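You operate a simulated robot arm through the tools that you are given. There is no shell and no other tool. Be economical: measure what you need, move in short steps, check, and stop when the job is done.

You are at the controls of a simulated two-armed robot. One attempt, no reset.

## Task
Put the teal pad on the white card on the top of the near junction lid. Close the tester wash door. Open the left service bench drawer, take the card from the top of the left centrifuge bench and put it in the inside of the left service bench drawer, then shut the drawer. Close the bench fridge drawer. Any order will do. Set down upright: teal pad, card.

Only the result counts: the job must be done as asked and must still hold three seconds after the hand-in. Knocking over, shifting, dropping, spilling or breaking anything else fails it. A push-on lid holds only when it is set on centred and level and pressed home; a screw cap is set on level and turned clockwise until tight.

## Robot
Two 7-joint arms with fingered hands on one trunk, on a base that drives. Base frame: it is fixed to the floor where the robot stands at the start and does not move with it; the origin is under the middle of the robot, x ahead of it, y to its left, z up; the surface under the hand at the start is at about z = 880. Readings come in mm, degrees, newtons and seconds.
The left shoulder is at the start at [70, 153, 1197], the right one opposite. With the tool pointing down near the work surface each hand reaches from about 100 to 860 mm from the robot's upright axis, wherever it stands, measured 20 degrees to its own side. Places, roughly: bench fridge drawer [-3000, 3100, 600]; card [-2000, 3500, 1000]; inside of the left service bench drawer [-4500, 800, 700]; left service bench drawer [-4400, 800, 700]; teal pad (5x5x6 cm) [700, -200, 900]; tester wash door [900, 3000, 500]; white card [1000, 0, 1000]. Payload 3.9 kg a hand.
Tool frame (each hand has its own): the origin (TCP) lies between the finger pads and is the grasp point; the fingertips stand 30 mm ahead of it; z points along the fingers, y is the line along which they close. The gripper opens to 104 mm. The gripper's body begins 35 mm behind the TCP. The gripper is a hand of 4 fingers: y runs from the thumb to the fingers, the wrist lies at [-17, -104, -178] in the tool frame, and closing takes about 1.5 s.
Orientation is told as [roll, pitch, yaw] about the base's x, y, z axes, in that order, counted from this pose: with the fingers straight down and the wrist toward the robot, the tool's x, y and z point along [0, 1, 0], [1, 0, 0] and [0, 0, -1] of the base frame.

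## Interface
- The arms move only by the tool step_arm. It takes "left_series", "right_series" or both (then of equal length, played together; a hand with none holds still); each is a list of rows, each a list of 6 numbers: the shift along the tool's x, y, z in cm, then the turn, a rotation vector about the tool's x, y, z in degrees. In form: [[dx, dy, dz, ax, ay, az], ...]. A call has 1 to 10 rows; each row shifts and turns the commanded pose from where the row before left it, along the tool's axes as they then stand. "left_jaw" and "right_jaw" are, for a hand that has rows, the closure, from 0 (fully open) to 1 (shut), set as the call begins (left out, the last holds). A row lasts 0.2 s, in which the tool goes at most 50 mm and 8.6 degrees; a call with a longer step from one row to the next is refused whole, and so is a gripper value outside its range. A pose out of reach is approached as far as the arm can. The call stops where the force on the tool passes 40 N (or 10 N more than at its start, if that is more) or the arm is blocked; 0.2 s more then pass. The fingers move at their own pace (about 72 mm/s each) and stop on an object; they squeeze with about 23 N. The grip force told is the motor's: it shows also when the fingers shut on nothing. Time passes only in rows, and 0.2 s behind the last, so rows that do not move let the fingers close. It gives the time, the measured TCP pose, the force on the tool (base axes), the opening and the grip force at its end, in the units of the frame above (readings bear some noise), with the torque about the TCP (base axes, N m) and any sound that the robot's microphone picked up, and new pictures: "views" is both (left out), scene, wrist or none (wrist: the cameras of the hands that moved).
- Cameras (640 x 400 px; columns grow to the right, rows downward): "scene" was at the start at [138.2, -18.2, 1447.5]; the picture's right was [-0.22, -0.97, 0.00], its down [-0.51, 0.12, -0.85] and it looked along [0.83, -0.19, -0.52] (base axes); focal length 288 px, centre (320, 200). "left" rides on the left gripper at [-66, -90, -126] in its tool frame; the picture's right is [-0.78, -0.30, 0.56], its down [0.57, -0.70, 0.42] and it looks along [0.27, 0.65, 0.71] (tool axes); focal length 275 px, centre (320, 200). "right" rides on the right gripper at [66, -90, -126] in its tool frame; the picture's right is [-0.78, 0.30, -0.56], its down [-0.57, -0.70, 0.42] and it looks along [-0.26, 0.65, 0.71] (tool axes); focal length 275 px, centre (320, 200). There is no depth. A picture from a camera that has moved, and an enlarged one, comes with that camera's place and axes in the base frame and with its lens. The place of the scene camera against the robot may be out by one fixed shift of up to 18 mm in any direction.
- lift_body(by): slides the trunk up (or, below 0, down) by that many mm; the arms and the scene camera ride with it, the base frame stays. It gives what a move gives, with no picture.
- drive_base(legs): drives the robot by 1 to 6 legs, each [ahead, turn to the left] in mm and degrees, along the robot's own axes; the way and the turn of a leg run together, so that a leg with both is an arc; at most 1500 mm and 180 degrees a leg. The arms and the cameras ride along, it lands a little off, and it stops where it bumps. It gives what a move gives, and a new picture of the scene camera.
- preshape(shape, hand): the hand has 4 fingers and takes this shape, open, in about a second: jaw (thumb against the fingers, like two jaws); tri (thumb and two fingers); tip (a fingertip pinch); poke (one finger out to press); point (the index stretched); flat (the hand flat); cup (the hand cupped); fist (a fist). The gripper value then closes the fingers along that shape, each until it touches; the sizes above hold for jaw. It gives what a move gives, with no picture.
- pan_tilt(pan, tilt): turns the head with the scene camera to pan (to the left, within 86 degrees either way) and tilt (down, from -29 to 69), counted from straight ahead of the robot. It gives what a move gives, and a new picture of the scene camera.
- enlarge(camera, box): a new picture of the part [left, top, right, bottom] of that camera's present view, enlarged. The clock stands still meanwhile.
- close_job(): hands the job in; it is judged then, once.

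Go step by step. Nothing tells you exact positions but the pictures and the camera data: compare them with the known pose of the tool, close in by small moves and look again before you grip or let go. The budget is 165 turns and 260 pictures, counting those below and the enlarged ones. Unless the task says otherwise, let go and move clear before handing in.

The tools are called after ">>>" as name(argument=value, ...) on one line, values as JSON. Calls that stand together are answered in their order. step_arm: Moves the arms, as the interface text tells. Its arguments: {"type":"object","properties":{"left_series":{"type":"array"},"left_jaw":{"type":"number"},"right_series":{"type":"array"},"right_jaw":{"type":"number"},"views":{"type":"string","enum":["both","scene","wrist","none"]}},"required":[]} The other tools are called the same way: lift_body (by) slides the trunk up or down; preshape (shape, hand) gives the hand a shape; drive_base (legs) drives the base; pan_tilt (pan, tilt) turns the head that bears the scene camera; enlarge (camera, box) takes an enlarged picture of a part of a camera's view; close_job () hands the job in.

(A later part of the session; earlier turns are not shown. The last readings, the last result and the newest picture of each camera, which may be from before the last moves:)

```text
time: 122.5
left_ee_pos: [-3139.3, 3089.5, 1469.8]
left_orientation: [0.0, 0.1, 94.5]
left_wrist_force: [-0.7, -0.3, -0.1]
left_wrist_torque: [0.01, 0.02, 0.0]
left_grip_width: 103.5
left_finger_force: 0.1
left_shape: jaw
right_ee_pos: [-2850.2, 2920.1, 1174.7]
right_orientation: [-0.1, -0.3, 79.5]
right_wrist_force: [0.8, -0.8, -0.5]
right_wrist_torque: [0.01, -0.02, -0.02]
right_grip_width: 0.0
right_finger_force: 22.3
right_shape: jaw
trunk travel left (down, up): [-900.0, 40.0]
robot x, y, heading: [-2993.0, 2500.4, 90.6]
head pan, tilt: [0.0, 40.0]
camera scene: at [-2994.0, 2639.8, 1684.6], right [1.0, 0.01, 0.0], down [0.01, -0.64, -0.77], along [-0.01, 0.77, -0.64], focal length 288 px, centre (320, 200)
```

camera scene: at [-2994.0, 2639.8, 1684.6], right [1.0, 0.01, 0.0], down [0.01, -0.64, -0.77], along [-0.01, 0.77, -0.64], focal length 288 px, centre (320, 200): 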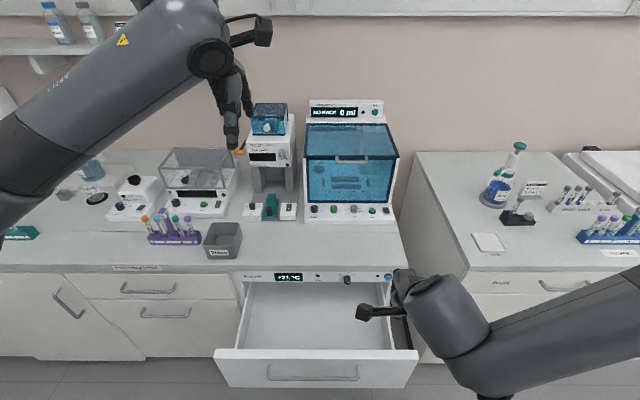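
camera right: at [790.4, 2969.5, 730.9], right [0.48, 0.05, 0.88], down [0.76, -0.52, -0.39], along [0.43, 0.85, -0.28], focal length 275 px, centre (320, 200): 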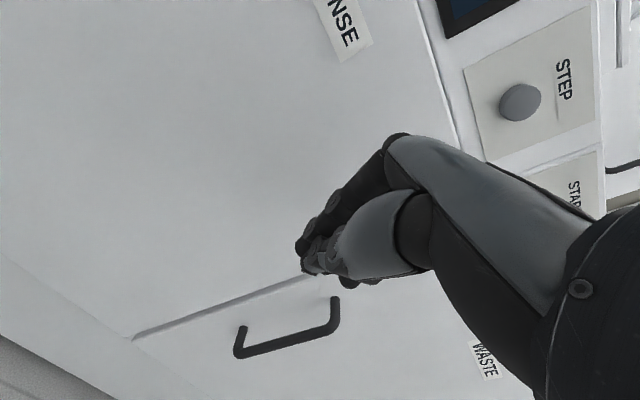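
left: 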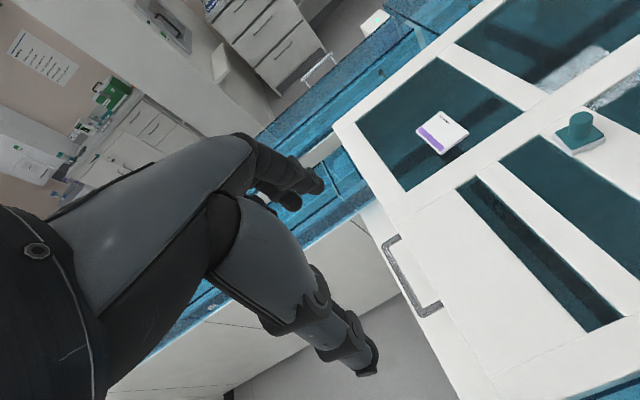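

The right arm is in an awkward bent configuration. I'll send it back toward its starting posture before lowering.

>>> step_arm(right_series=[[-2.3, 1.8, -3.3, 0, 0, -1.6], [-2.3, 1.8, -3.3, 0, 0, -1.6], [-2.3, 1.8, -3.3, 0, 0, -1.6], [-2.3, 1.8, -3.3, 0, 0, -1.6], [-2.3, 1.8, -3.3, 0, 0, -1.6], [-2.3, 1.8, -3.3, 0, 0, -1.6], [-2.3, 1.8, -3.3, 0, 0, -1.6], [0, 0, 0, 0, 0, 0], [0, 0, 0, 0, 0, 0]], views="none")

>>> pan_tilt(pan=-25, tilt=35)

```text
time: 124.5
left_ee_pos: [-3138.4, 3090.3, 1470.1]
left_orientation: [0.0, 0.1, 94.5]
left_wrist_force: [0.0, 0.4, -0.1]
left_wrist_torque: [-0.03, -0.02, 0.02]
left_grip_width: 103.8
left_finger_force: 0.1
left_shape: jaw
right_ee_pos: [-2692.2, 3029.7, 1386.6]
right_orientation: [-0.1, -0.1, 90.6]
right_wrist_force: [-0.1, -0.7, 0.5]
right_wrist_torque: [-0.03, -0.02, -0.02]
right_grip_width: 0.0
right_finger_force: 22.6
right_shape: jaw
right hand out of reach, approached as far as the arm can: row 1, 2
trunk travel left (down, up): [-900.0, 40.0]
robot x, y, heading: [-2992.0, 2504.9, 90.9]
head pan, tilt: [0.0, 40.0]
```

```text
time: 125.4
left_ee_pos: [-3138.0, 3090.5, 1469.9]
left_orientation: [0.0, 0.2, 94.5]
left_wrist_force: [-0.9, -0.8, -0.5]
left_wrist_torque: [0.0, -0.01, -0.04]
left_grip_width: 104.0
left_finger_force: 0.1
left_shape: jaw
right_ee_pos: [-2693.1, 3030.4, 1385.9]
right_orientation: [-0.2, -0.3, 90.6]
right_wrist_force: [0.9, -0.2, -0.1]
right_wrist_torque: [0.02, 0.02, 0.01]
right_grip_width: 0.1
right_finger_force: 23.1
right_shape: jaw
trunk travel left (down, up): [-900.0, 40.0]
robot x, y, heading: [-2994.3, 2502.5, 90.5]
head pan, tilt: [-25.0, 35.0]
camera scene: at [-2957.1, 2635.3, 1692.1], right [0.91, -0.41, 0.0], down [-0.24, -0.52, -0.82], along [0.34, 0.75, -0.57], focal length 288 px, centre (320, 200)
```

scene: 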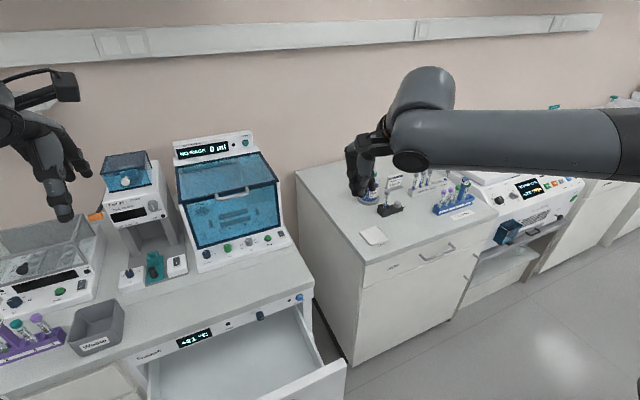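

The arm is back in a good posture. I'll pull the hand back and lower the trunk in two stages.

>>> step_arm(right_series=[[0, -4.2, 0, 0, 0, 0], [0, -4.2, 0, 0, 0, 0], [0, -4.2, 0, 0, 0, 0], [1, -4.2, 0, 0, 0, 0], [4, 0, 0, 0, 0, 0], [4, 0, 0, 0, 0, 0], [4, 0, 0, 0, 0, 0], [0, 0, 0, 0, 0, 0]], views="none")

>>> lift_body(by=-400)

>>> pan_tilt(pan=-15, tilt=50)

```text
time: 127.2
left_ee_pos: [-3139.3, 3089.0, 1471.0]
left_orientation: [-0.1, 0.0, 94.5]
left_wrist_force: [1.1, -0.1, -0.1]
left_wrist_torque: [-0.02, -0.01, 0.0]
left_grip_width: 104.1
left_finger_force: 0.1
left_shape: jaw
right_ee_pos: [-2810.9, 2950.9, 1391.1]
right_orientation: [-0.2, -0.1, 90.6]
right_wrist_force: [0.2, -0.3, 0.0]
right_wrist_torque: [0.0, -0.02, -0.04]
right_grip_width: 0.3
right_finger_force: 23.1
right_shape: jaw
right hand out of reach, approached as far as the arm can: row 3, 4, 6
trunk travel left (down, up): [-900.0, 40.0]
robot x, y, heading: [-2996.4, 2502.0, 90.6]
head pan, tilt: [-25.0, 35.0]
```

```text
time: 131.0
left_ee_pos: [-3138.5, 3089.9, 1070.0]
left_orientation: [0.0, 0.0, 94.5]
left_wrist_force: [1.2, 0.1, 0.6]
left_wrist_torque: [-0.01, -0.01, -0.02]
left_grip_width: 103.9
left_finger_force: 0.1
left_shape: jaw
right_ee_pos: [-2811.2, 2952.3, 990.1]
right_orientation: [-0.2, -0.2, 90.5]
right_wrist_force: [0.5, -0.5, -0.1]
right_wrist_torque: [-0.01, -0.03, -0.01]
right_grip_width: 0.0
right_finger_force: 22.9
right_shape: jaw
trunk travel left (down, up): [-500.0, 440.0]
robot x, y, heading: [-2993.5, 2500.4, 90.7]
head pan, tilt: [-25.0, 35.0]
```

```text
time: 131.8
left_ee_pos: [-3139.2, 3089.5, 1070.6]
left_orientation: [0.1, 0.0, 94.6]
left_wrist_force: [-1.0, 0.2, -0.7]
left_wrist_torque: [0.02, 0.0, 0.0]
left_grip_width: 103.8
left_finger_force: 0.1
left_shape: jaw
right_ee_pos: [-2810.8, 2951.6, 991.4]
right_orientation: [-0.2, 0.0, 90.6]
right_wrist_force: [0.0, -0.2, 0.5]
right_wrist_torque: [0.0, 0.04, -0.02]
right_grip_width: 0.1
right_finger_force: 22.9
right_shape: jaw
trunk travel left (down, up): [-500.0, 440.0]
robot x, y, heading: [-2994.7, 2504.5, 90.4]
head pan, tilt: [-15.0, 50.0]
camera scene: at [-2974.3, 2629.6, 1270.5], right [0.97, -0.25, 0.0], down [-0.19, -0.74, -0.64], along [0.16, 0.62, -0.77], focal length 288 px, centre (320, 200)
```

scene: 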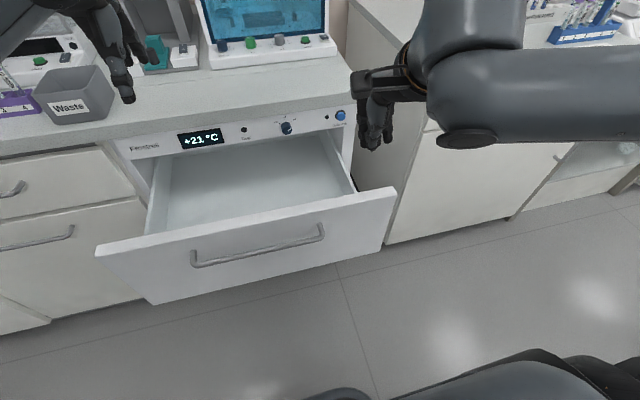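

I'll back up 120 mm so the hand clears the drawer front, then lower it.

>>> drive_base(legs=[[-130, 0]])

>>> step_arm(right_series=[[0, 0, 4.5, 0, 0, 0], [0, 0, 4.5, 0, 0, 0], [0, 0, 4.5, 0, 0, 0], [0, 0, 4.5, 0, 0, 0], [0, 0, 4.5, 0, 0, 0], [0, 0, 4.5, 0, 0, 0], [0, 0, 4.5, 0, 0, 0], [0, 0, 0, 0, 0, 0]], views="scene")

```text
time: 133.1
left_ee_pos: [-3136.7, 2962.0, 1070.0]
left_orientation: [0.0, 0.1, 94.6]
left_wrist_force: [-0.3, 0.0, -0.9]
left_wrist_torque: [0.0, -0.02, -0.01]
left_grip_width: 103.9
left_finger_force: 0.1
left_shape: jaw
right_ee_pos: [-2809.4, 2824.1, 990.9]
right_orientation: [-0.2, -0.1, 90.5]
right_wrist_force: [0.2, -0.2, 0.0]
right_wrist_torque: [0.01, -0.03, 0.01]
right_grip_width: 0.0
right_finger_force: 23.1
right_shape: jaw
trunk travel left (down, up): [-500.0, 440.0]
robot x, y, heading: [-2991.6, 2373.8, 90.5]
head pan, tilt: [-15.0, 50.0]
camera scene: at [-2973.2, 2501.9, 1270.4], right [0.97, -0.25, 0.0], down [-0.19, -0.74, -0.64], along [0.16, 0.62, -0.77], focal length 288 px, centre (320, 200)
```

scene: 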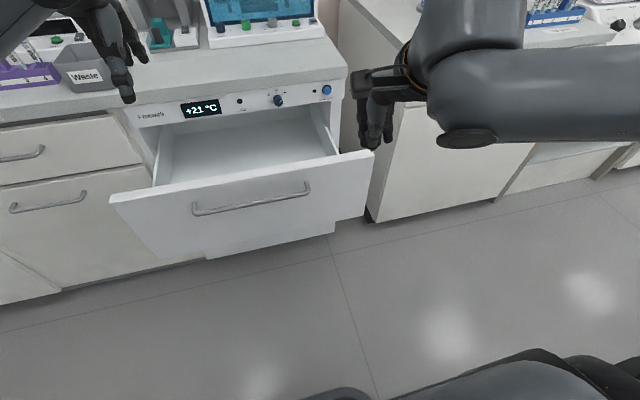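

```text
time: 134.9
left_ee_pos: [-3137.6, 2963.8, 1070.1]
left_orientation: [0.1, 0.2, 94.6]
left_wrist_force: [-0.3, -0.1, 0.0]
left_wrist_torque: [0.03, 0.02, -0.04]
left_grip_width: 104.0
left_finger_force: 0.1
left_shape: jaw
right_ee_pos: [-2784.3, 2826.1, 715.4]
right_orientation: [-0.2, -0.1, 90.7]
right_wrist_force: [0.1, -0.1, -0.3]
right_wrist_torque: [0.03, 0.0, 0.02]
right_grip_width: 0.1
right_finger_force: 23.0
right_shape: jaw
right hand out of reach, approached as far as the arm can: row 1, 6, 7
trunk travel left (down, up): [-500.0, 440.0]
robot x, y, heading: [-2992.5, 2375.9, 90.8]
head pan, tilt: [-15.0, 50.0]
camera scene: at [-2973.8, 2502.6, 1270.4], right [0.97, -0.25, 0.0], down [-0.19, -0.74, -0.64], along [0.16, 0.62, -0.77], focal length 288 px, centre (320, 200)
```

scene: 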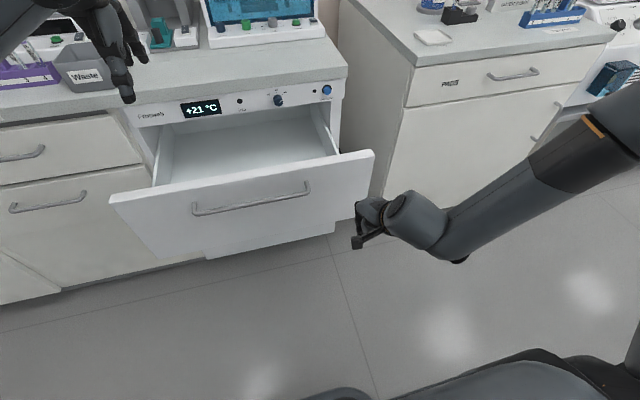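

The hand is just south of the drawer front. I'll raise the left hand for clearance, then drive forward to push the drawer.

>>> step_arm(left_series=[[0, -3, -4.5, 0, 0, 0], [0, -3, -4.5, 0, 0, 0], [0, -3, -4.5, 0, 0, 0], [0, -3, -4, 0, 0, 0], [0, 0, 0, 0, 0, 0]], views="none")

>>> drive_base(legs=[[0, 6], [250, 0]])

```text
refused: row 1 steps farther than a row can; nothing moved
```

```text
time: 137.2
left_ee_pos: [-3228.2, 3188.1, 1069.9]
left_orientation: [0.0, 0.1, 100.5]
left_wrist_force: [-0.1, 0.2, 0.1]
left_wrist_torque: [0.0, 0.0, 0.0]
left_grip_width: 104.2
left_finger_force: 0.0
left_shape: jaw
right_ee_pos: [-2862.8, 3090.4, 716.4]
right_orientation: [-0.1, -0.1, 96.9]
right_wrist_force: [0.7, 0.0, -0.7]
right_wrist_torque: [0.01, 0.01, 0.01]
right_grip_width: 0.0
right_finger_force: 22.6
right_shape: jaw
trunk travel left (down, up): [-500.0, 440.0]
robot x, y, heading: [-3021.6, 2617.6, 96.9]
head pan, tilt: [-15.0, 50.0]
camera scene: at [-3015.0, 2747.9, 1270.4], right [0.99, -0.14, 0.0], down [-0.11, -0.76, -0.64], along [0.09, 0.64, -0.77], focal length 288 px, centre (320, 200)
```

scene: 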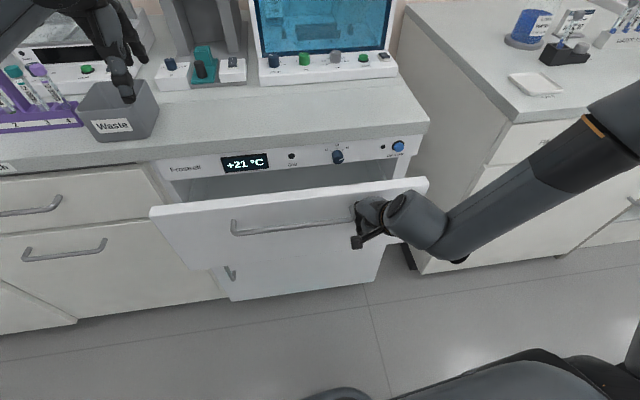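

The drawer is most of the way in. I'll raise the left hand and finish the push with the right arm.

>>> step_arm(left_series=[[0, 0, -4.5, 0, 0, 0], [0, 0, -4.5, 0, 0, 0], [0, -3, -3, 0, 0, 0], [0, -3, 0, 0, 0, 0], [0, -3, 0, 0, 0, 0], [0, 0, 0, 0, 0, 0]], right_series=[[0.2, 2.2, 0, 0, 0, 0], [0.2, 2.2, 0, 0, 0, 0], [0.2, 2.2, 0, 0, 0, 0], [0.2, 2.2, 0, 0, 0, 0], [0.2, 2.2, 0, 0, 0, 0], [0, 0, 0, 0, 0, 0]], views="scene")

```text
time: 138.6
left_ee_pos: [-3209.7, 3100.1, 1190.1]
left_orientation: [0.0, 0.2, 100.5]
left_wrist_force: [0.1, 0.6, -0.2]
left_wrist_torque: [-0.01, 0.0, -0.02]
left_grip_width: 103.9
left_finger_force: 0.1
left_shape: jaw
right_ee_pos: [-2860.9, 3178.6, 754.4]
right_orientation: [-0.2, -0.1, 96.8]
right_wrist_force: [1.5, -0.2, 0.3]
right_wrist_torque: [0.03, 0.0, -0.01]
right_grip_width: 0.0
right_finger_force: 22.9
right_shape: jaw
right hand out of reach, approached as far as the arm can: row 1, 2, 3, 4, 5
trunk travel left (down, up): [-500.0, 440.0]
robot x, y, heading: [-3020.5, 2621.3, 96.7]
head pan, tilt: [-15.0, 50.0]
camera scene: at [-3015.1, 2748.0, 1270.4], right [0.99, -0.14, 0.0], down [-0.11, -0.76, -0.64], along [0.09, 0.64, -0.77], focal length 288 px, centre (320, 200)
```

scene: 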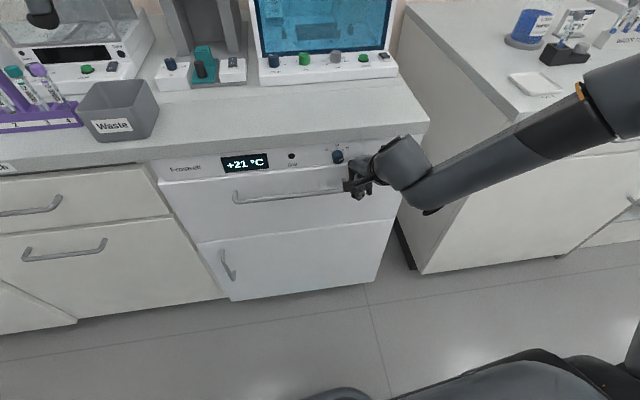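

It looks almost flush. I'll press a bit more and enlarge.

>>> step_arm(right_series=[[0, 1.5, 0, 0, 0, 0], [0, 1.5, 0, 0, 0, 0], [0, 1.5, 0, 0, 0, 0], [0, 0, 0, 0, 0, 0]], views="none")

>>> enlarge(camera="scene", box=[140, 120, 440, 310])

```text
time: 139.1
left_ee_pos: [-3208.7, 3096.6, 1192.4]
left_orientation: [0.0, 0.0, 100.4]
left_wrist_force: [0.0, 0.2, -0.4]
left_wrist_torque: [-0.06, 0.04, 0.0]
left_grip_width: 103.7
left_finger_force: 0.0
left_shape: jaw
right_ee_pos: [-2860.0, 3178.8, 755.8]
right_orientation: [0.3, 1.0, 97.3]
right_wrist_force: [-0.7, -17.1, 7.3]
right_wrist_torque: [1.02, -0.1, -0.05]
right_grip_width: 0.0
right_finger_force: 22.8
right_shape: jaw
right hand out of reach, approached as far as the arm can: row 1, 2
trunk travel left (down, up): [-500.0, 440.0]
robot x, y, heading: [-3022.8, 2619.4, 96.6]
head pan, tilt: [-15.0, 50.0]
stopped in row 2 (right hand): the force on the tool passed its limit at 46 N (the readings are from after the stop); the commanded pose is now the measured one
```

```text
2.11 times, centred on (290, 215) of scene
camera zoom: at [-3014.6, 2743.8, 1271.0], right [0.99, -0.15, 0.0], down [-0.11, -0.76, -0.64], along [0.09, 0.64, -0.76], focal length 605 px, centre (383, 168)
```

zoom: 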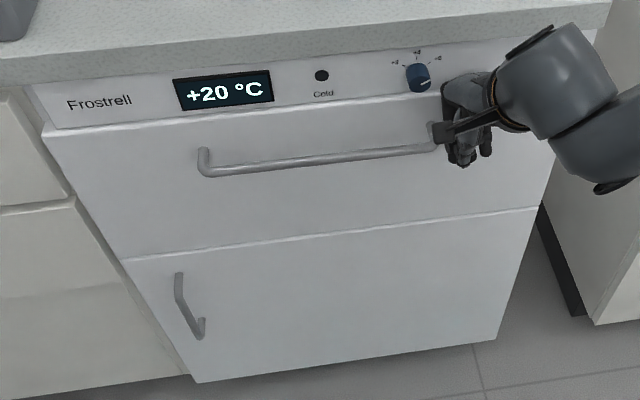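

The drawer is shut; the push met 46 N and the panel is flush. I'll retract the hand, lift, and drive to face the card.

>>> step_arm(right_series=[[0, -4, 0, 0, 0, 0], [0, -4, 0, 0, 0, 0], [0, -3, -3, 0, 0, 0], [0, 0, -4.5, 0, 0, 0], [0, 0, -4.5, 0, 0, 0], [0, 0, -4.5, 0, 0, 0], [0, 0, -4.5, 0, 0, 0], [0, 0, 0, 0, 0, 0]], right_jaw=0, views="none")

>>> lift_body(by=200)

>>> drive_base(legs=[[-150, 0], [0, -95], [730, 0], [0, 89]])

>>> pan_tilt(pan=0, tilt=30)

```text
time: 140.9
left_ee_pos: [-3208.8, 3098.9, 1191.2]
left_orientation: [0.0, 0.2, 100.5]
left_wrist_force: [0.1, -0.4, -0.4]
left_wrist_torque: [0.0, 0.04, 0.01]
left_grip_width: 103.8
left_finger_force: 0.1
left_shape: jaw
right_ee_pos: [-2847.7, 3100.0, 964.1]
right_orientation: [0.1, 1.0, 97.2]
right_wrist_force: [0.3, 0.6, -0.2]
right_wrist_torque: [-0.03, -0.03, -0.04]
right_grip_width: 104.0
right_finger_force: 0.0
right_shape: jaw
right hand out of reach, approached as far as the arm can: row 4, 5, 6
trunk travel left (down, up): [-500.0, 440.0]
robot x, y, heading: [-3022.1, 2620.9, 96.8]
head pan, tilt: [-15.0, 50.0]
```

```text
time: 143.1
left_ee_pos: [-3211.2, 3098.9, 1390.9]
left_orientation: [-0.1, 0.1, 100.5]
left_wrist_force: [-0.4, -0.3, -0.3]
left_wrist_torque: [-0.05, 0.05, 0.01]
left_grip_width: 103.7
left_finger_force: 0.1
left_shape: jaw
right_ee_pos: [-2846.7, 3100.1, 1163.6]
right_orientation: [0.2, 1.1, 97.3]
right_wrist_force: [0.0, 0.6, -0.7]
right_wrist_torque: [0.02, -0.01, -0.03]
right_grip_width: 103.8
right_finger_force: 0.1
right_shape: jaw
trunk travel left (down, up): [-700.0, 240.0]
robot x, y, heading: [-3021.7, 2617.6, 96.8]
head pan, tilt: [-15.0, 50.0]
```

```text
time: 155.8
left_ee_pos: [-2397.4, 2993.8, 1390.8]
left_orientation: [0.0, 0.0, 93.6]
left_wrist_force: [0.1, -0.6, 0.1]
left_wrist_torque: [0.0, -0.03, -0.02]
left_grip_width: 103.6
left_finger_force: 0.1
left_shape: jaw
right_ee_pos: [-2038.7, 2950.6, 1164.0]
right_orientation: [0.2, 0.9, 90.4]
right_wrist_force: [-0.5, -0.6, -0.6]
right_wrist_torque: [-0.01, -0.04, 0.01]
right_grip_width: 104.1
right_finger_force: 0.1
right_shape: jaw
trunk travel left (down, up): [-700.0, 240.0]
robot x, y, heading: [-2267.1, 2495.2, 89.7]
head pan, tilt: [-15.0, 50.0]
camera scene: at [-2247.0, 2620.1, 1470.4], right [0.96, -0.26, 0.0], down [-0.2, -0.74, -0.64], along [0.17, 0.62, -0.77], focal length 288 px, centre (320, 200)
```

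scene: 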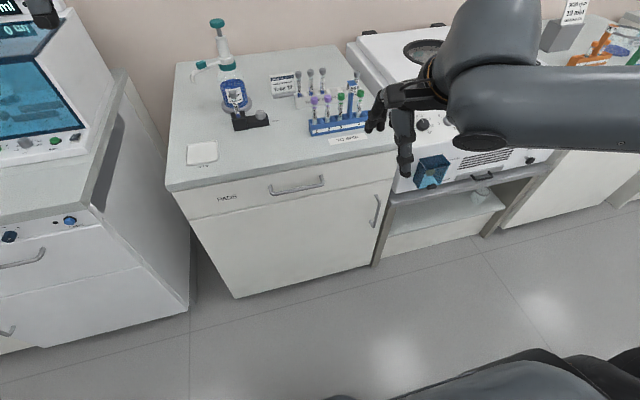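

```text
time: 156.7
left_ee_pos: [-2398.2, 2994.4, 1391.6]
left_orientation: [0.0, 0.2, 93.6]
left_wrist_force: [0.2, 0.8, 0.4]
left_wrist_torque: [0.0, -0.01, -0.02]
left_grip_width: 103.8
left_finger_force: 0.0
left_shape: jaw
right_ee_pos: [-2037.9, 2950.5, 1163.3]
right_orientation: [0.3, 1.0, 90.4]
right_wrist_force: [0.1, -1.8, -0.4]
right_wrist_torque: [0.0, -0.03, -0.02]
right_grip_width: 103.8
right_finger_force: 0.0
right_shape: jaw
trunk travel left (down, up): [-700.0, 240.0]
robot x, y, heading: [-2270.1, 2494.6, 90.0]
head pan, tilt: [0.0, 30.0]
camera scene: at [-2267.2, 2636.2, 1499.9], right [1.0, 0.0, 0.0], down [0.0, -0.5, -0.87], along [0.0, 0.87, -0.5], focal length 288 px, centre (320, 200)
```

scene: 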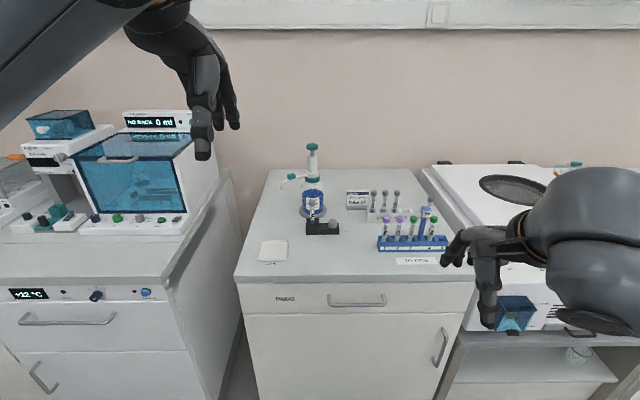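

Card base is near [-2120,3616]. I'll check the fridge panel and the card up close.

>>> enlarge(camera="scene", box=[0, 230, 240, 380])

>>> enlarge(camera="scene", box=[270, 140, 470, 280])

```text
2.67 times, centred on (120, 305) of scene
camera zoom: at [-2267.2, 2636.2, 1499.9], right [1.0, 0.0, 0.0], down [0.0, -0.5, -0.87], along [0.0, 0.87, -0.5], focal length 767 px, centre (853, -80)
```

zoom: 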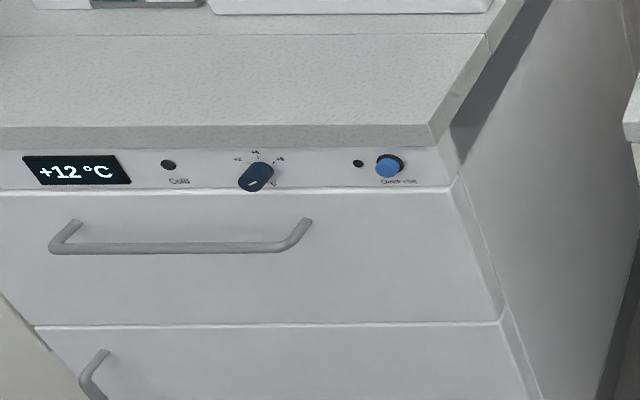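

```text
2.86 times, centred on (370, 210) of scene
camera zoom: at [-2267.2, 2636.2, 1499.9], right [1.0, 0.0, 0.0], down [0.0, -0.5, -0.87], along [0.0, 0.87, -0.5], focal length 821 px, centre (177, 171)
```

zoom: 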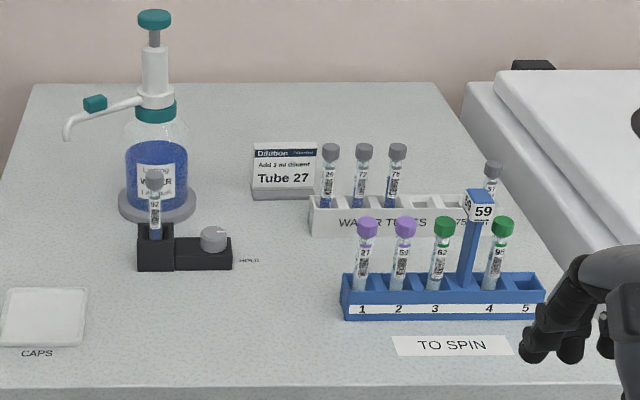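

The fridge is cooling, now +12°C, and its drawer is flush. The card stands at about x −2167…−2073, y≈3607, with its top at z≈983, and the tube rack is just in front to the right. I'll drive forward within reach.

>>> drive_base(legs=[[370, 0]])

>>> pan_tilt(pan=-5, tilt=32)

>>> enlarge(camera="scene", box=[260, 130, 500, 290])

```text
time: 159.0
left_ee_pos: [-2396.5, 3361.1, 1391.4]
left_orientation: [0.1, 0.0, 93.5]
left_wrist_force: [-0.3, -0.8, 1.0]
left_wrist_torque: [0.02, -0.01, 0.0]
left_grip_width: 103.9
left_finger_force: 0.1
left_shape: jaw
right_ee_pos: [-2037.2, 3318.9, 1164.9]
right_orientation: [0.1, 0.9, 90.3]
right_wrist_force: [-0.2, -0.6, -0.4]
right_wrist_torque: [0.01, 0.02, 0.0]
right_grip_width: 103.9
right_finger_force: 0.0
right_shape: jaw
trunk travel left (down, up): [-700.0, 240.0]
robot x, y, heading: [-2264.9, 2864.5, 90.0]
head pan, tilt: [0.0, 30.0]
camera scene: at [-2265.6, 3004.9, 1500.1], right [1.0, 0.0, 0.0], down [0.0, -0.5, -0.87], along [0.0, 0.87, -0.5], focal length 288 px, centre (320, 200)
```

scene: 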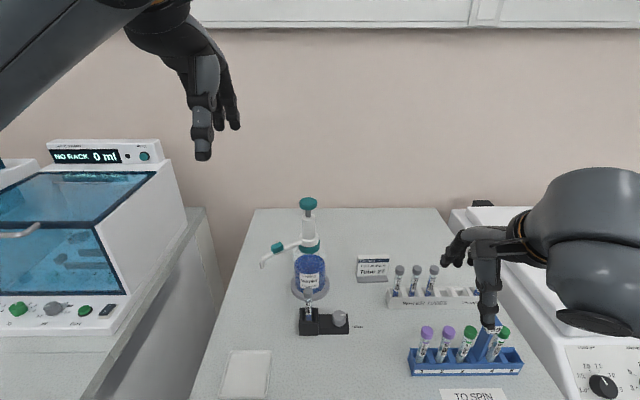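

```text
time: 159.7
left_ee_pos: [-2395.8, 3363.7, 1390.2]
left_orientation: [0.0, 0.1, 93.6]
left_wrist_force: [-0.3, -0.3, -0.4]
left_wrist_torque: [-0.03, 0.0, -0.04]
left_grip_width: 103.9
left_finger_force: 0.0
left_shape: jaw
right_ee_pos: [-2036.3, 3320.7, 1164.0]
right_orientation: [0.3, 1.0, 90.3]
right_wrist_force: [0.4, -0.1, -0.1]
right_wrist_torque: [0.0, -0.02, 0.01]
right_grip_width: 104.1
right_finger_force: 0.1
right_shape: jaw
trunk travel left (down, up): [-700.0, 240.0]
robot x, y, heading: [-2267.4, 2863.9, 89.6]
head pan, tilt: [-5.0, 32.0]
camera scene: at [-2257.8, 3005.3, 1496.8], right [1.0, -0.09, 0.0], down [-0.05, -0.53, -0.85], along [0.08, 0.84, -0.53], focal length 288 px, centre (320, 200)
```

scene: 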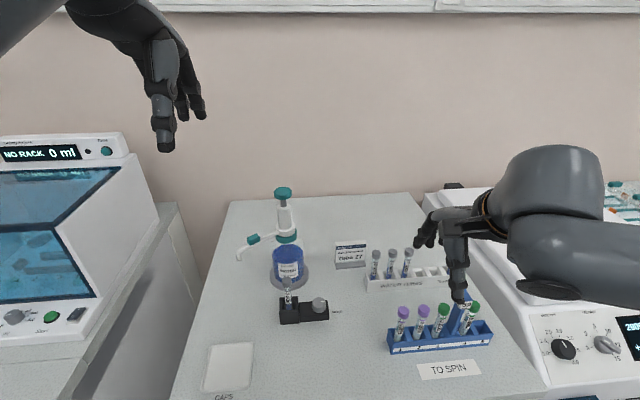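

```text
2.50 times, centred on (380, 210) of scene
camera zoom: at [-2257.8, 3005.3, 1496.8], right [1.0, -0.09, 0.0], down [-0.05, -0.53, -0.85], along [0.08, 0.84, -0.53], focal length 719 px, centre (170, 175)
```

zoom: 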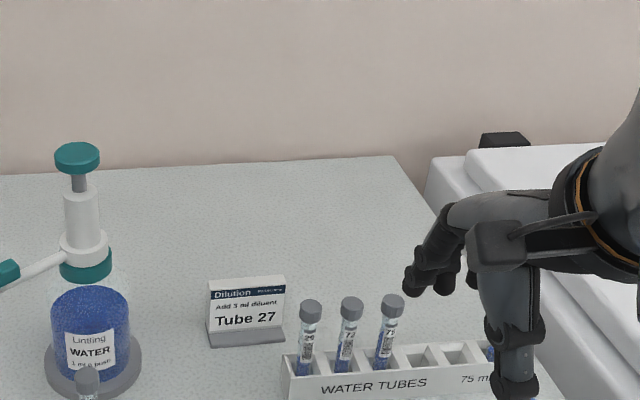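

I'll bring the right hand over toward the card at a safe height and use the wrist camera to measure.

>>> step_arm(right_series=[[2.85, 2.5, 0, 0, 0, 0], [2.85, 2.5, 0, 0, 0, 0], [2.85, 2.5, 0, 0, 0, 0], [2.85, 2.5, 0, 0, 0, 0], [0, 0, 0, 0, 0, 0]])

```text
time: 160.9
left_ee_pos: [-2395.1, 3363.6, 1391.1]
left_orientation: [0.1, 0.1, 93.6]
left_wrist_force: [0.5, -1.0, 0.1]
left_wrist_torque: [0.01, 0.01, -0.01]
left_grip_width: 103.8
left_finger_force: 0.1
left_shape: jaw
right_ee_pos: [-2151.0, 3418.2, 1166.5]
right_orientation: [0.2, 0.9, 90.3]
right_wrist_force: [0.8, -0.2, -0.9]
right_wrist_torque: [0.04, 0.02, 0.0]
right_grip_width: 104.0
right_finger_force: 0.1
right_shape: jaw
trunk travel left (down, up): [-700.0, 240.0]
robot x, y, heading: [-2265.1, 2863.1, 90.0]
head pan, tilt: [-5.0, 32.0]
camera scene: at [-2256.5, 3004.8, 1496.8], right [1.0, -0.09, 0.0], down [-0.05, -0.53, -0.85], along [0.08, 0.84, -0.53], focal length 288 px, centre (320, 200)
camera right: at [-2215.2, 3329.7, 1294.2], right [0.78, 0.31, 0.55], down [0.57, -0.7, -0.42], along [0.26, 0.64, -0.73], focal length 275 px, centre (320, 200)
```

scene: 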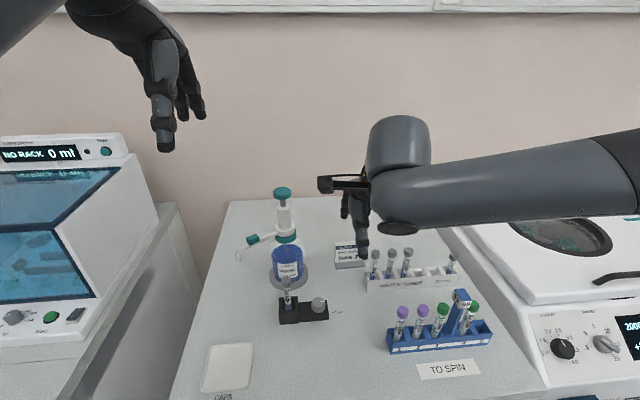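
right: 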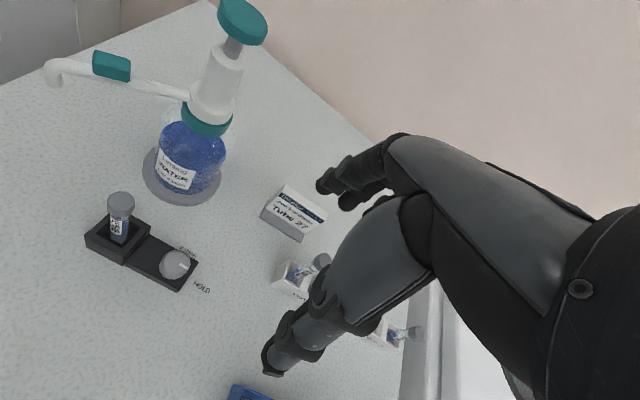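

>>> step_arm(right_series=[[0, 4, 2, 0, 0, 0], [0, 4, 2, 0, 0, 0], [0, 0, 2, 0, 0, 0], [0, 0, 0, 0, 0, 0]], views="wrist")

>>> enlarge(camera="right", box=[200, 160, 400, 320])

```text
time: 161.9
left_ee_pos: [-2398.4, 3364.2, 1391.5]
left_orientation: [0.0, 0.2, 93.6]
left_wrist_force: [-0.2, 0.5, -0.7]
left_wrist_torque: [-0.01, 0.0, 0.0]
left_grip_width: 104.1
left_finger_force: 0.0
left_shape: jaw
right_ee_pos: [-2117.7, 3457.5, 1114.2]
right_orientation: [0.4, 0.8, 90.4]
right_wrist_force: [-0.1, -0.2, -0.5]
right_wrist_torque: [0.01, 0.02, -0.03]
right_grip_width: 104.0
right_finger_force: 0.1
right_shape: jaw
right hand out of reach, approached as far as the arm can: row 1, 2, 3
trunk travel left (down, up): [-700.0, 240.0]
robot x, y, heading: [-2266.4, 2863.4, 89.7]
head pan, tilt: [-5.0, 32.0]
camera right: at [-2181.5, 3371.4, 1241.6], right [0.78, 0.31, 0.55], down [0.58, -0.7, -0.42], along [0.26, 0.64, -0.73], focal length 275 px, centre (320, 200)
```

right: 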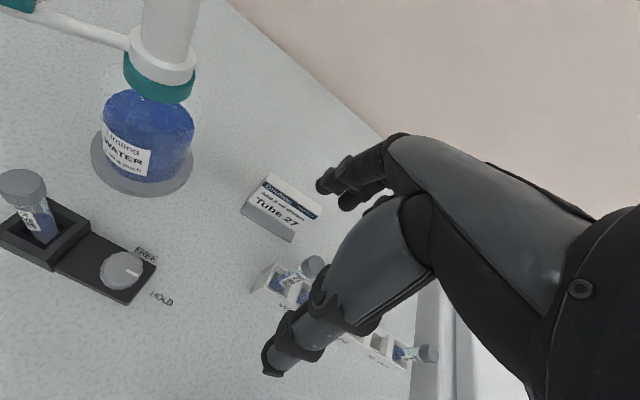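

```text
2.50 times, centred on (300, 240) of right
camera zoom: at [-2181.5, 3371.4, 1241.6], right [0.78, 0.31, 0.55], down [0.58, -0.7, -0.42], along [0.26, 0.64, -0.73], focal length 688 px, centre (370, 100)
```

zoom: 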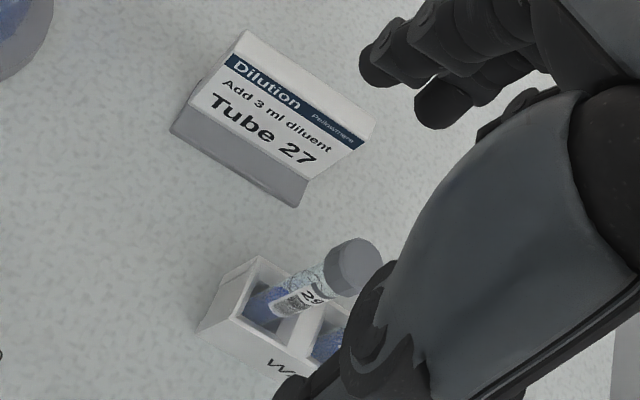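

The arm hits a limit at this relative hand yaw. As at the table, I'll back off a little and turn the robot 15° left, while keeping the hand square to the card.

>>> step_arm(right_series=[[0, -3, -4, 0, 0, 0], [0, 0, -3, 0, 0, 0], [0, 0, 0, 0, 0, 0]], views="none")

>>> drive_base(legs=[[-130, 0], [0, 17]])

>>> step_arm(right_series=[[-2, 0, 0, 0, 0, 6], [-4, 1, 0, 0, 0, 6], [-4, 1, 0, 0, 0, 5], [-4, 2, 0, 0, 0, 0], [-2, 2, 0, 0, 0, 0], [0, 0, 0, 0, 0, 0]])

```text
time: 162.7
left_ee_pos: [-2397.6, 3364.8, 1388.9]
left_orientation: [0.0, 0.2, 93.6]
left_wrist_force: [0.0, 0.2, -0.1]
left_wrist_torque: [-0.02, 0.01, 0.0]
left_grip_width: 103.7
left_finger_force: 0.0
left_shape: jaw
right_ee_pos: [-2117.2, 3431.3, 1183.3]
right_orientation: [0.2, 1.0, 90.5]
right_wrist_force: [0.6, 0.3, -0.1]
right_wrist_torque: [0.01, 0.02, -0.06]
right_grip_width: 103.9
right_finger_force: 0.1
right_shape: jaw
trunk travel left (down, up): [-700.0, 240.0]
robot x, y, heading: [-2267.2, 2865.9, 90.0]
head pan, tilt: [-5.0, 32.0]
```

```text
time: 164.9
left_ee_pos: [-2535.8, 3173.3, 1390.7]
left_orientation: [0.2, 0.2, 110.3]
left_wrist_force: [-0.3, -0.1, -0.2]
left_wrist_torque: [-0.03, 0.01, 0.0]
left_grip_width: 103.9
left_finger_force: 0.1
left_shape: jaw
right_ee_pos: [-2287.2, 3318.0, 1183.1]
right_orientation: [0.2, 0.9, 107.2]
right_wrist_force: [0.3, -0.1, -0.7]
right_wrist_torque: [0.01, 0.0, -0.02]
right_grip_width: 104.1
right_finger_force: 0.1
right_shape: jaw
trunk travel left (down, up): [-700.0, 240.0]
robot x, y, heading: [-2266.4, 2731.4, 106.6]
head pan, tilt: [-5.0, 32.0]
camera scene: at [-2298.2, 2871.1, 1496.8], right [0.98, 0.2, 0.0], down [0.11, -0.52, -0.85], along [-0.17, 0.83, -0.53], focal length 288 px, centre (320, 200)
```

scene: 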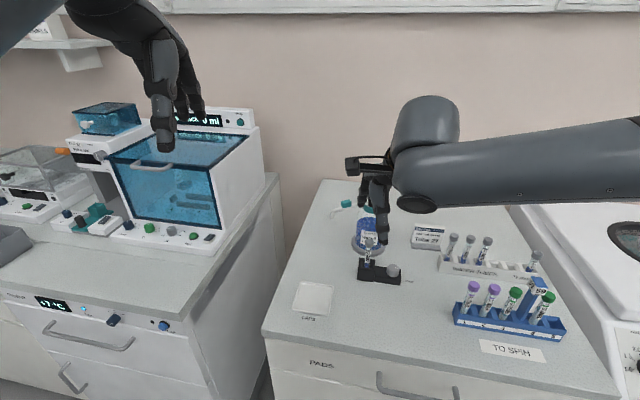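

```text
time: 166.3
left_ee_pos: [-2537.8, 3173.7, 1390.9]
left_orientation: [0.0, 0.1, 110.4]
left_wrist_force: [0.3, -0.8, -0.6]
left_wrist_torque: [-0.01, -0.01, -0.02]
left_grip_width: 103.9
left_finger_force: 0.0
left_shape: jaw
right_ee_pos: [-2131.8, 3395.9, 1185.6]
right_orientation: [0.0, 0.9, 90.2]
right_wrist_force: [-0.8, 1.2, -0.1]
right_wrist_torque: [0.04, -0.05, -0.01]
right_grip_width: 103.8
right_finger_force: 0.0
right_shape: jaw
trunk travel left (down, up): [-700.0, 240.0]
robot x, y, heading: [-2269.7, 2733.1, 106.6]
head pan, tilt: [-5.0, 32.0]
camera scene: at [-2300.2, 2870.2, 1496.8], right [0.98, 0.2, 0.0], down [0.11, -0.52, -0.85], along [-0.17, 0.83, -0.53], focal length 288 px, centre (320, 200)
camera right: at [-2196.5, 3307.4, 1312.1], right [0.77, 0.31, 0.55], down [0.58, -0.71, -0.41], along [0.26, 0.64, -0.72], focal length 275 px, centre (320, 200)
```

scene: 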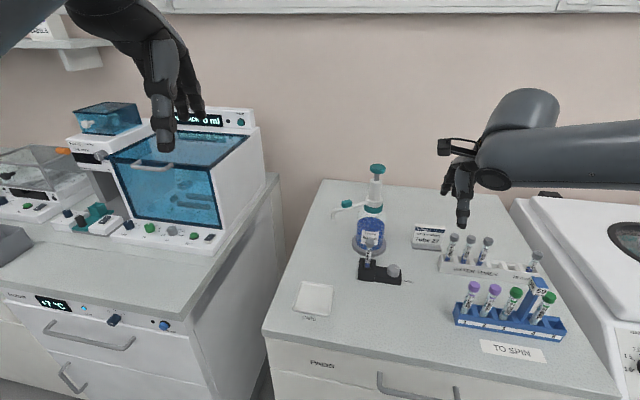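
right: 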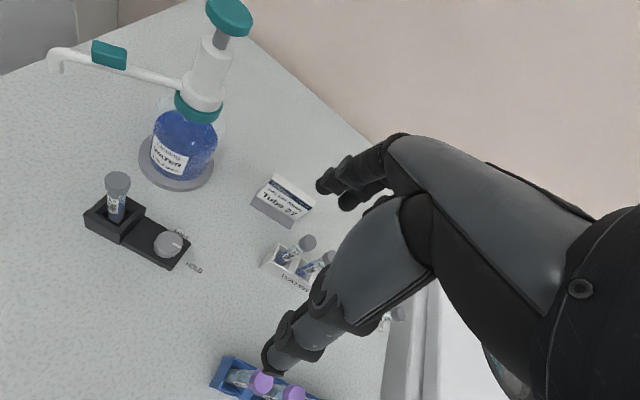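

That works. The bench is at about z 918. The card panel is near y≈3568, x −2157…−2083, with its top at z≈990. I'll move above it with the jaw partly closed.

>>> step_arm(right_series=[[0.2, 4.3, 1, 0, 0, 0], [0.2, 4.3, 2, 0, 0, 0], [0.2, 4.3, 2, 0, 0, 0], [0, 4.3, 2.5, 0, 0, 0], [0, 0, 0, 0, 0, 0]], right_jaw=0.35)

>>> enlarge(camera="right", box=[220, 160, 440, 340])

>>> enlarge(camera="scene", box=[370, 110, 570, 290])

```text
time: 167.5
left_ee_pos: [-2537.6, 3174.5, 1388.5]
left_orientation: [-0.1, 0.2, 110.6]
left_wrist_force: [-0.4, -0.6, 0.7]
left_wrist_torque: [-0.01, 0.03, 0.03]
left_grip_width: 103.9
left_finger_force: 0.1
left_shape: jaw
right_ee_pos: [-2114.6, 3497.5, 1125.6]
right_orientation: [-0.1, 0.9, 90.4]
right_wrist_force: [-0.9, -0.3, 0.1]
right_wrist_torque: [-0.01, 0.0, 0.02]
right_grip_width: 68.0
right_finger_force: 0.0
right_shape: jaw
right hand out of reach, approached as far as the arm can: row 3, 4
trunk travel left (down, up): [-700.0, 240.0]
robot x, y, heading: [-2267.7, 2733.3, 106.6]
head pan, tilt: [-5.0, 32.0]
camera scene: at [-2300.0, 2871.8, 1496.6], right [0.98, 0.2, 0.0], down [0.11, -0.52, -0.85], along [-0.17, 0.83, -0.53], focal length 288 px, centre (320, 200)
camera right: at [-2178.8, 3409.1, 1253.0], right [0.77, 0.31, 0.55], down [0.58, -0.71, -0.41], along [0.26, 0.64, -0.72], focal length 275 px, centre (320, 200)
```

scene: 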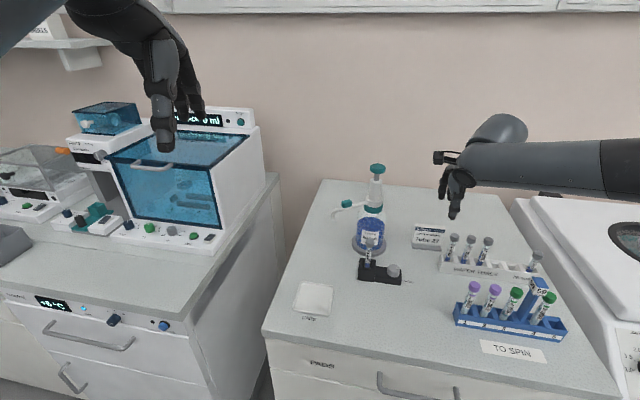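
right: 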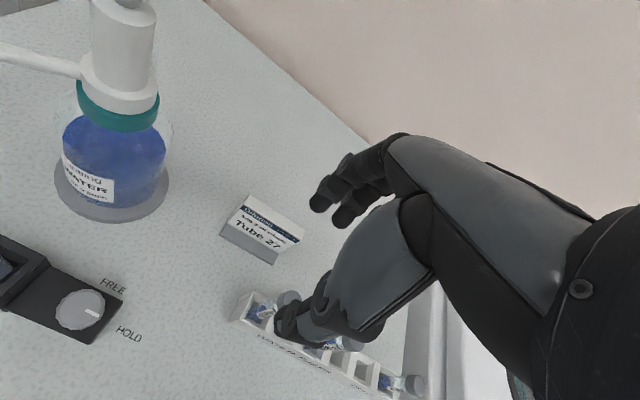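

```text
2.22 times, centred on (330, 250) of right
camera zoom: at [-2178.8, 3409.1, 1253.0], right [0.77, 0.31, 0.55], down [0.58, -0.71, -0.41], along [0.26, 0.64, -0.72], focal length 612 px, centre (298, 89)
```

zoom: 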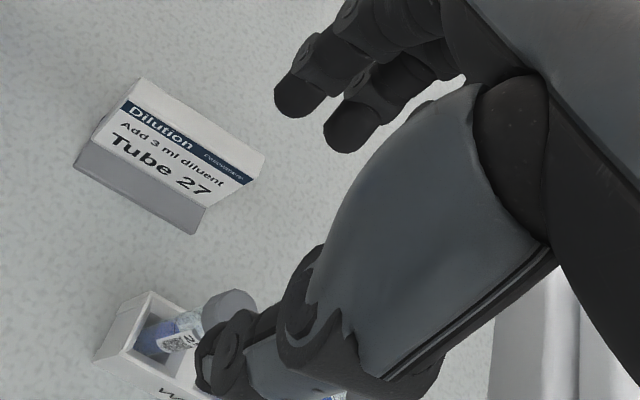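

```text
2.22 times, centred on (470, 200) of scene
camera zoom: at [-2300.0, 2871.8, 1496.6], right [0.98, 0.2, 0.0], down [0.11, -0.52, -0.85], along [-0.17, 0.83, -0.53], focal length 639 px, centre (-13, 200)
```

zoom: 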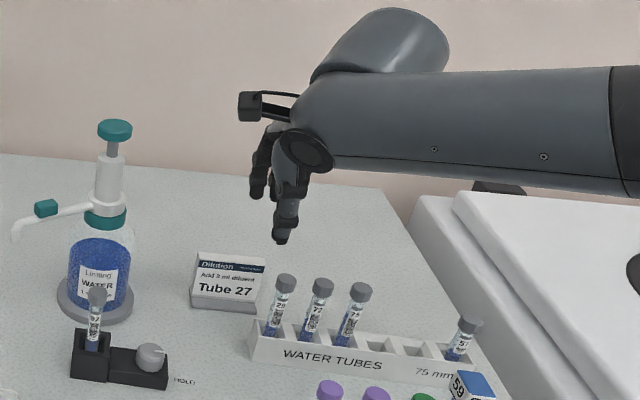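

The elbow's swing-out is blocking the reach again. I'll back off into free space, stretch the arm straight to the right, and then sweep it inward while it is straight.

>>> step_arm(right_series=[[0, -3, -3, 0, 0, 0], [0, 0, -3, 0, 0, 0], [0, 0, 0, 0, 0, 0]], views="none")

>>> drive_base(legs=[[-350, 0]])

>>> step_arm(right_series=[[-4, 2.5, 0.5, 0, 0, 0], [-4, 2.5, 0.5, 0, 0, 0], [-4, 2.5, 0.5, 0, 0, 0], [-4, 2.5, 0.5, 0, 0, 0], [-3, 3.5, 0.5, 0, 0, 0], [0, 4, 0.5, 0, 0, 0], [0, 0, 0, 0, 0, 0]], views="scene")

```text
time: 168.3
left_ee_pos: [-2536.8, 3174.5, 1390.0]
left_orientation: [0.1, 0.2, 110.4]
left_wrist_force: [0.4, -0.3, -0.6]
left_wrist_torque: [-0.04, -0.05, 0.01]
left_grip_width: 103.9
left_finger_force: 0.1
left_shape: jaw
right_ee_pos: [-2115.6, 3469.2, 1187.8]
right_orientation: [-0.1, 1.0, 90.1]
right_wrist_force: [-0.9, 0.7, -1.1]
right_wrist_torque: [-0.04, 0.01, -0.02]
right_grip_width: 67.8
right_finger_force: 0.0
right_shape: jaw
trunk travel left (down, up): [-700.0, 240.0]
robot x, y, heading: [-2265.4, 2730.0, 106.9]
head pan, tilt: [-5.0, 32.0]
```

```text
time: 170.6
left_ee_pos: [-2442.5, 2840.0, 1388.7]
left_orientation: [0.0, 0.1, 111.2]
left_wrist_force: [-0.2, -0.6, 0.5]
left_wrist_torque: [0.02, 0.0, 0.03]
left_grip_width: 103.7
left_finger_force: 0.1
left_shape: jaw
right_ee_pos: [-2023.8, 3141.3, 1187.0]
right_orientation: [-0.1, 1.0, 90.9]
right_wrist_force: [0.0, -0.5, -0.4]
right_wrist_torque: [-0.05, -0.01, 0.01]
right_grip_width: 68.1
right_finger_force: 0.0
right_shape: jaw
trunk travel left (down, up): [-700.0, 240.0]
robot x, y, heading: [-2163.8, 2404.7, 107.4]
head pan, tilt: [-5.0, 32.0]
camera scene: at [-2200.6, 2541.4, 1496.6], right [0.98, 0.21, 0.0], down [0.11, -0.52, -0.85], along [-0.18, 0.83, -0.53], focal length 288 px, centre (320, 200)
```

scene: 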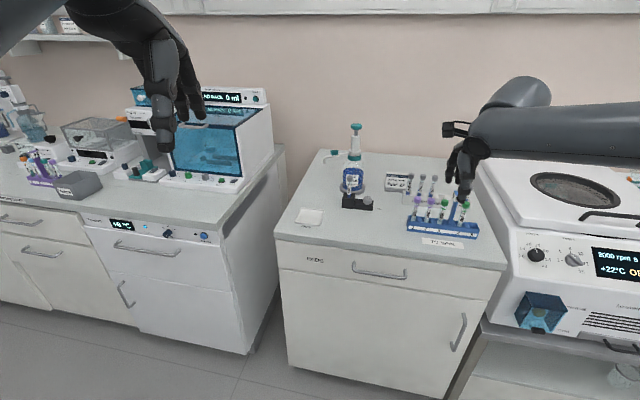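

```text
time: 172.2
left_ee_pos: [-2441.8, 2839.1, 1391.2]
left_orientation: [0.0, 0.2, 111.3]
left_wrist_force: [0.1, -0.3, 0.1]
left_wrist_torque: [0.05, 0.03, -0.01]
left_grip_width: 103.7
left_finger_force: 0.1
left_shape: jaw
right_ee_pos: [-1842.3, 3204.7, 1169.0]
right_orientation: [-0.1, 0.9, 91.0]
right_wrist_force: [-0.5, -0.1, 0.2]
right_wrist_torque: [0.0, 0.02, 0.02]
right_grip_width: 67.8
right_finger_force: 0.2
right_shape: jaw
right hand out of reach, approached as far as the arm can: row 3, 4, 5, 6
trunk travel left (down, up): [-700.0, 240.0]
robot x, y, heading: [-2171.0, 2402.7, 107.3]
head pan, tilt: [-5.0, 32.0]
camera scene: at [-2200.2, 2539.5, 1496.8], right [0.98, 0.21, 0.0], down [0.11, -0.52, -0.85], along [-0.18, 0.83, -0.53], focal length 288 px, centre (320, 200)
```

scene: 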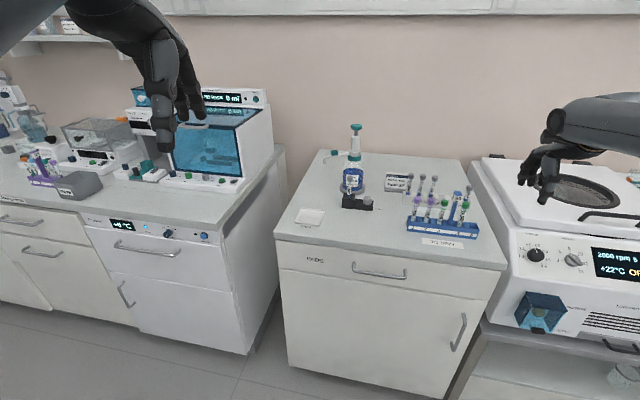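

The arm is now straight. I'll sweep it left along the arc.

>>> step_arm(right_series=[[4, -0.5, 0.5, 0, 0, 0], [4, 0.3, 0.5, 0, 0, 0], [4, 0.5, 0.5, 0, 0, 0], [4, 0.8, 0.5, 0, 0, 0], [4, 0.8, 0.5, 0, 0, 0], [3, 0.5, 0.5, 0, 0, 0], [0, 0, 0, 0, 0, 0]], views="scene")

```text
time: 173.8
left_ee_pos: [-2441.1, 2839.7, 1390.4]
left_orientation: [0.0, 0.1, 111.3]
left_wrist_force: [-0.7, -0.5, 0.2]
left_wrist_torque: [0.03, 0.03, -0.03]
left_grip_width: 104.2
left_finger_force: 0.0
left_shape: jaw
right_ee_pos: [-2044.0, 3161.8, 1145.5]
right_orientation: [-0.1, 0.9, 91.0]
right_wrist_force: [0.4, -0.6, 0.3]
right_wrist_torque: [-0.03, -0.04, -0.02]
right_grip_width: 68.0
right_finger_force: 0.0
right_shape: jaw
right hand out of reach, approached as far as the arm can: row 3, 4, 5, 6
trunk travel left (down, up): [-700.0, 240.0]
robot x, y, heading: [-2166.9, 2404.4, 107.4]
head pan, tilt: [-5.0, 32.0]
camera scene: at [-2199.9, 2539.6, 1496.8], right [0.98, 0.21, 0.0], down [0.11, -0.52, -0.85], along [-0.18, 0.83, -0.53], focal length 288 px, centre (320, 200)
```

scene: 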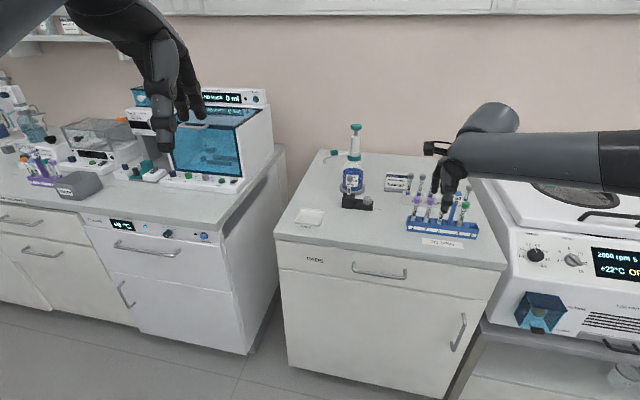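

>>> pan_tilt(pan=-45, tilt=35)

```text
time: 174.9
left_ee_pos: [-2442.0, 2839.4, 1389.5]
left_orientation: [0.0, 0.1, 111.2]
left_wrist_force: [-0.3, 0.1, 0.5]
left_wrist_torque: [0.01, -0.03, -0.02]
left_grip_width: 103.9
left_finger_force: 0.0
left_shape: jaw
right_ee_pos: [-2042.9, 3160.9, 1146.1]
right_orientation: [-0.1, 0.9, 91.0]
right_wrist_force: [0.3, -0.8, -0.2]
right_wrist_torque: [-0.01, -0.01, -0.01]
right_grip_width: 68.0
right_finger_force: 0.1
right_shape: jaw
trunk travel left (down, up): [-700.0, 240.0]
robot x, y, heading: [-2166.8, 2403.4, 107.3]
head pan, tilt: [-45.0, 35.0]
camera scene: at [-2140.2, 2530.2, 1492.2], right [0.89, -0.46, 0.0], down [-0.27, -0.51, -0.82], along [0.38, 0.73, -0.57], focal length 288 px, centre (320, 200)
```

scene: 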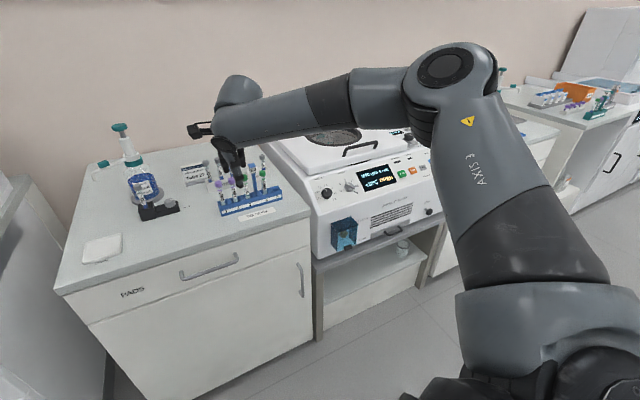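

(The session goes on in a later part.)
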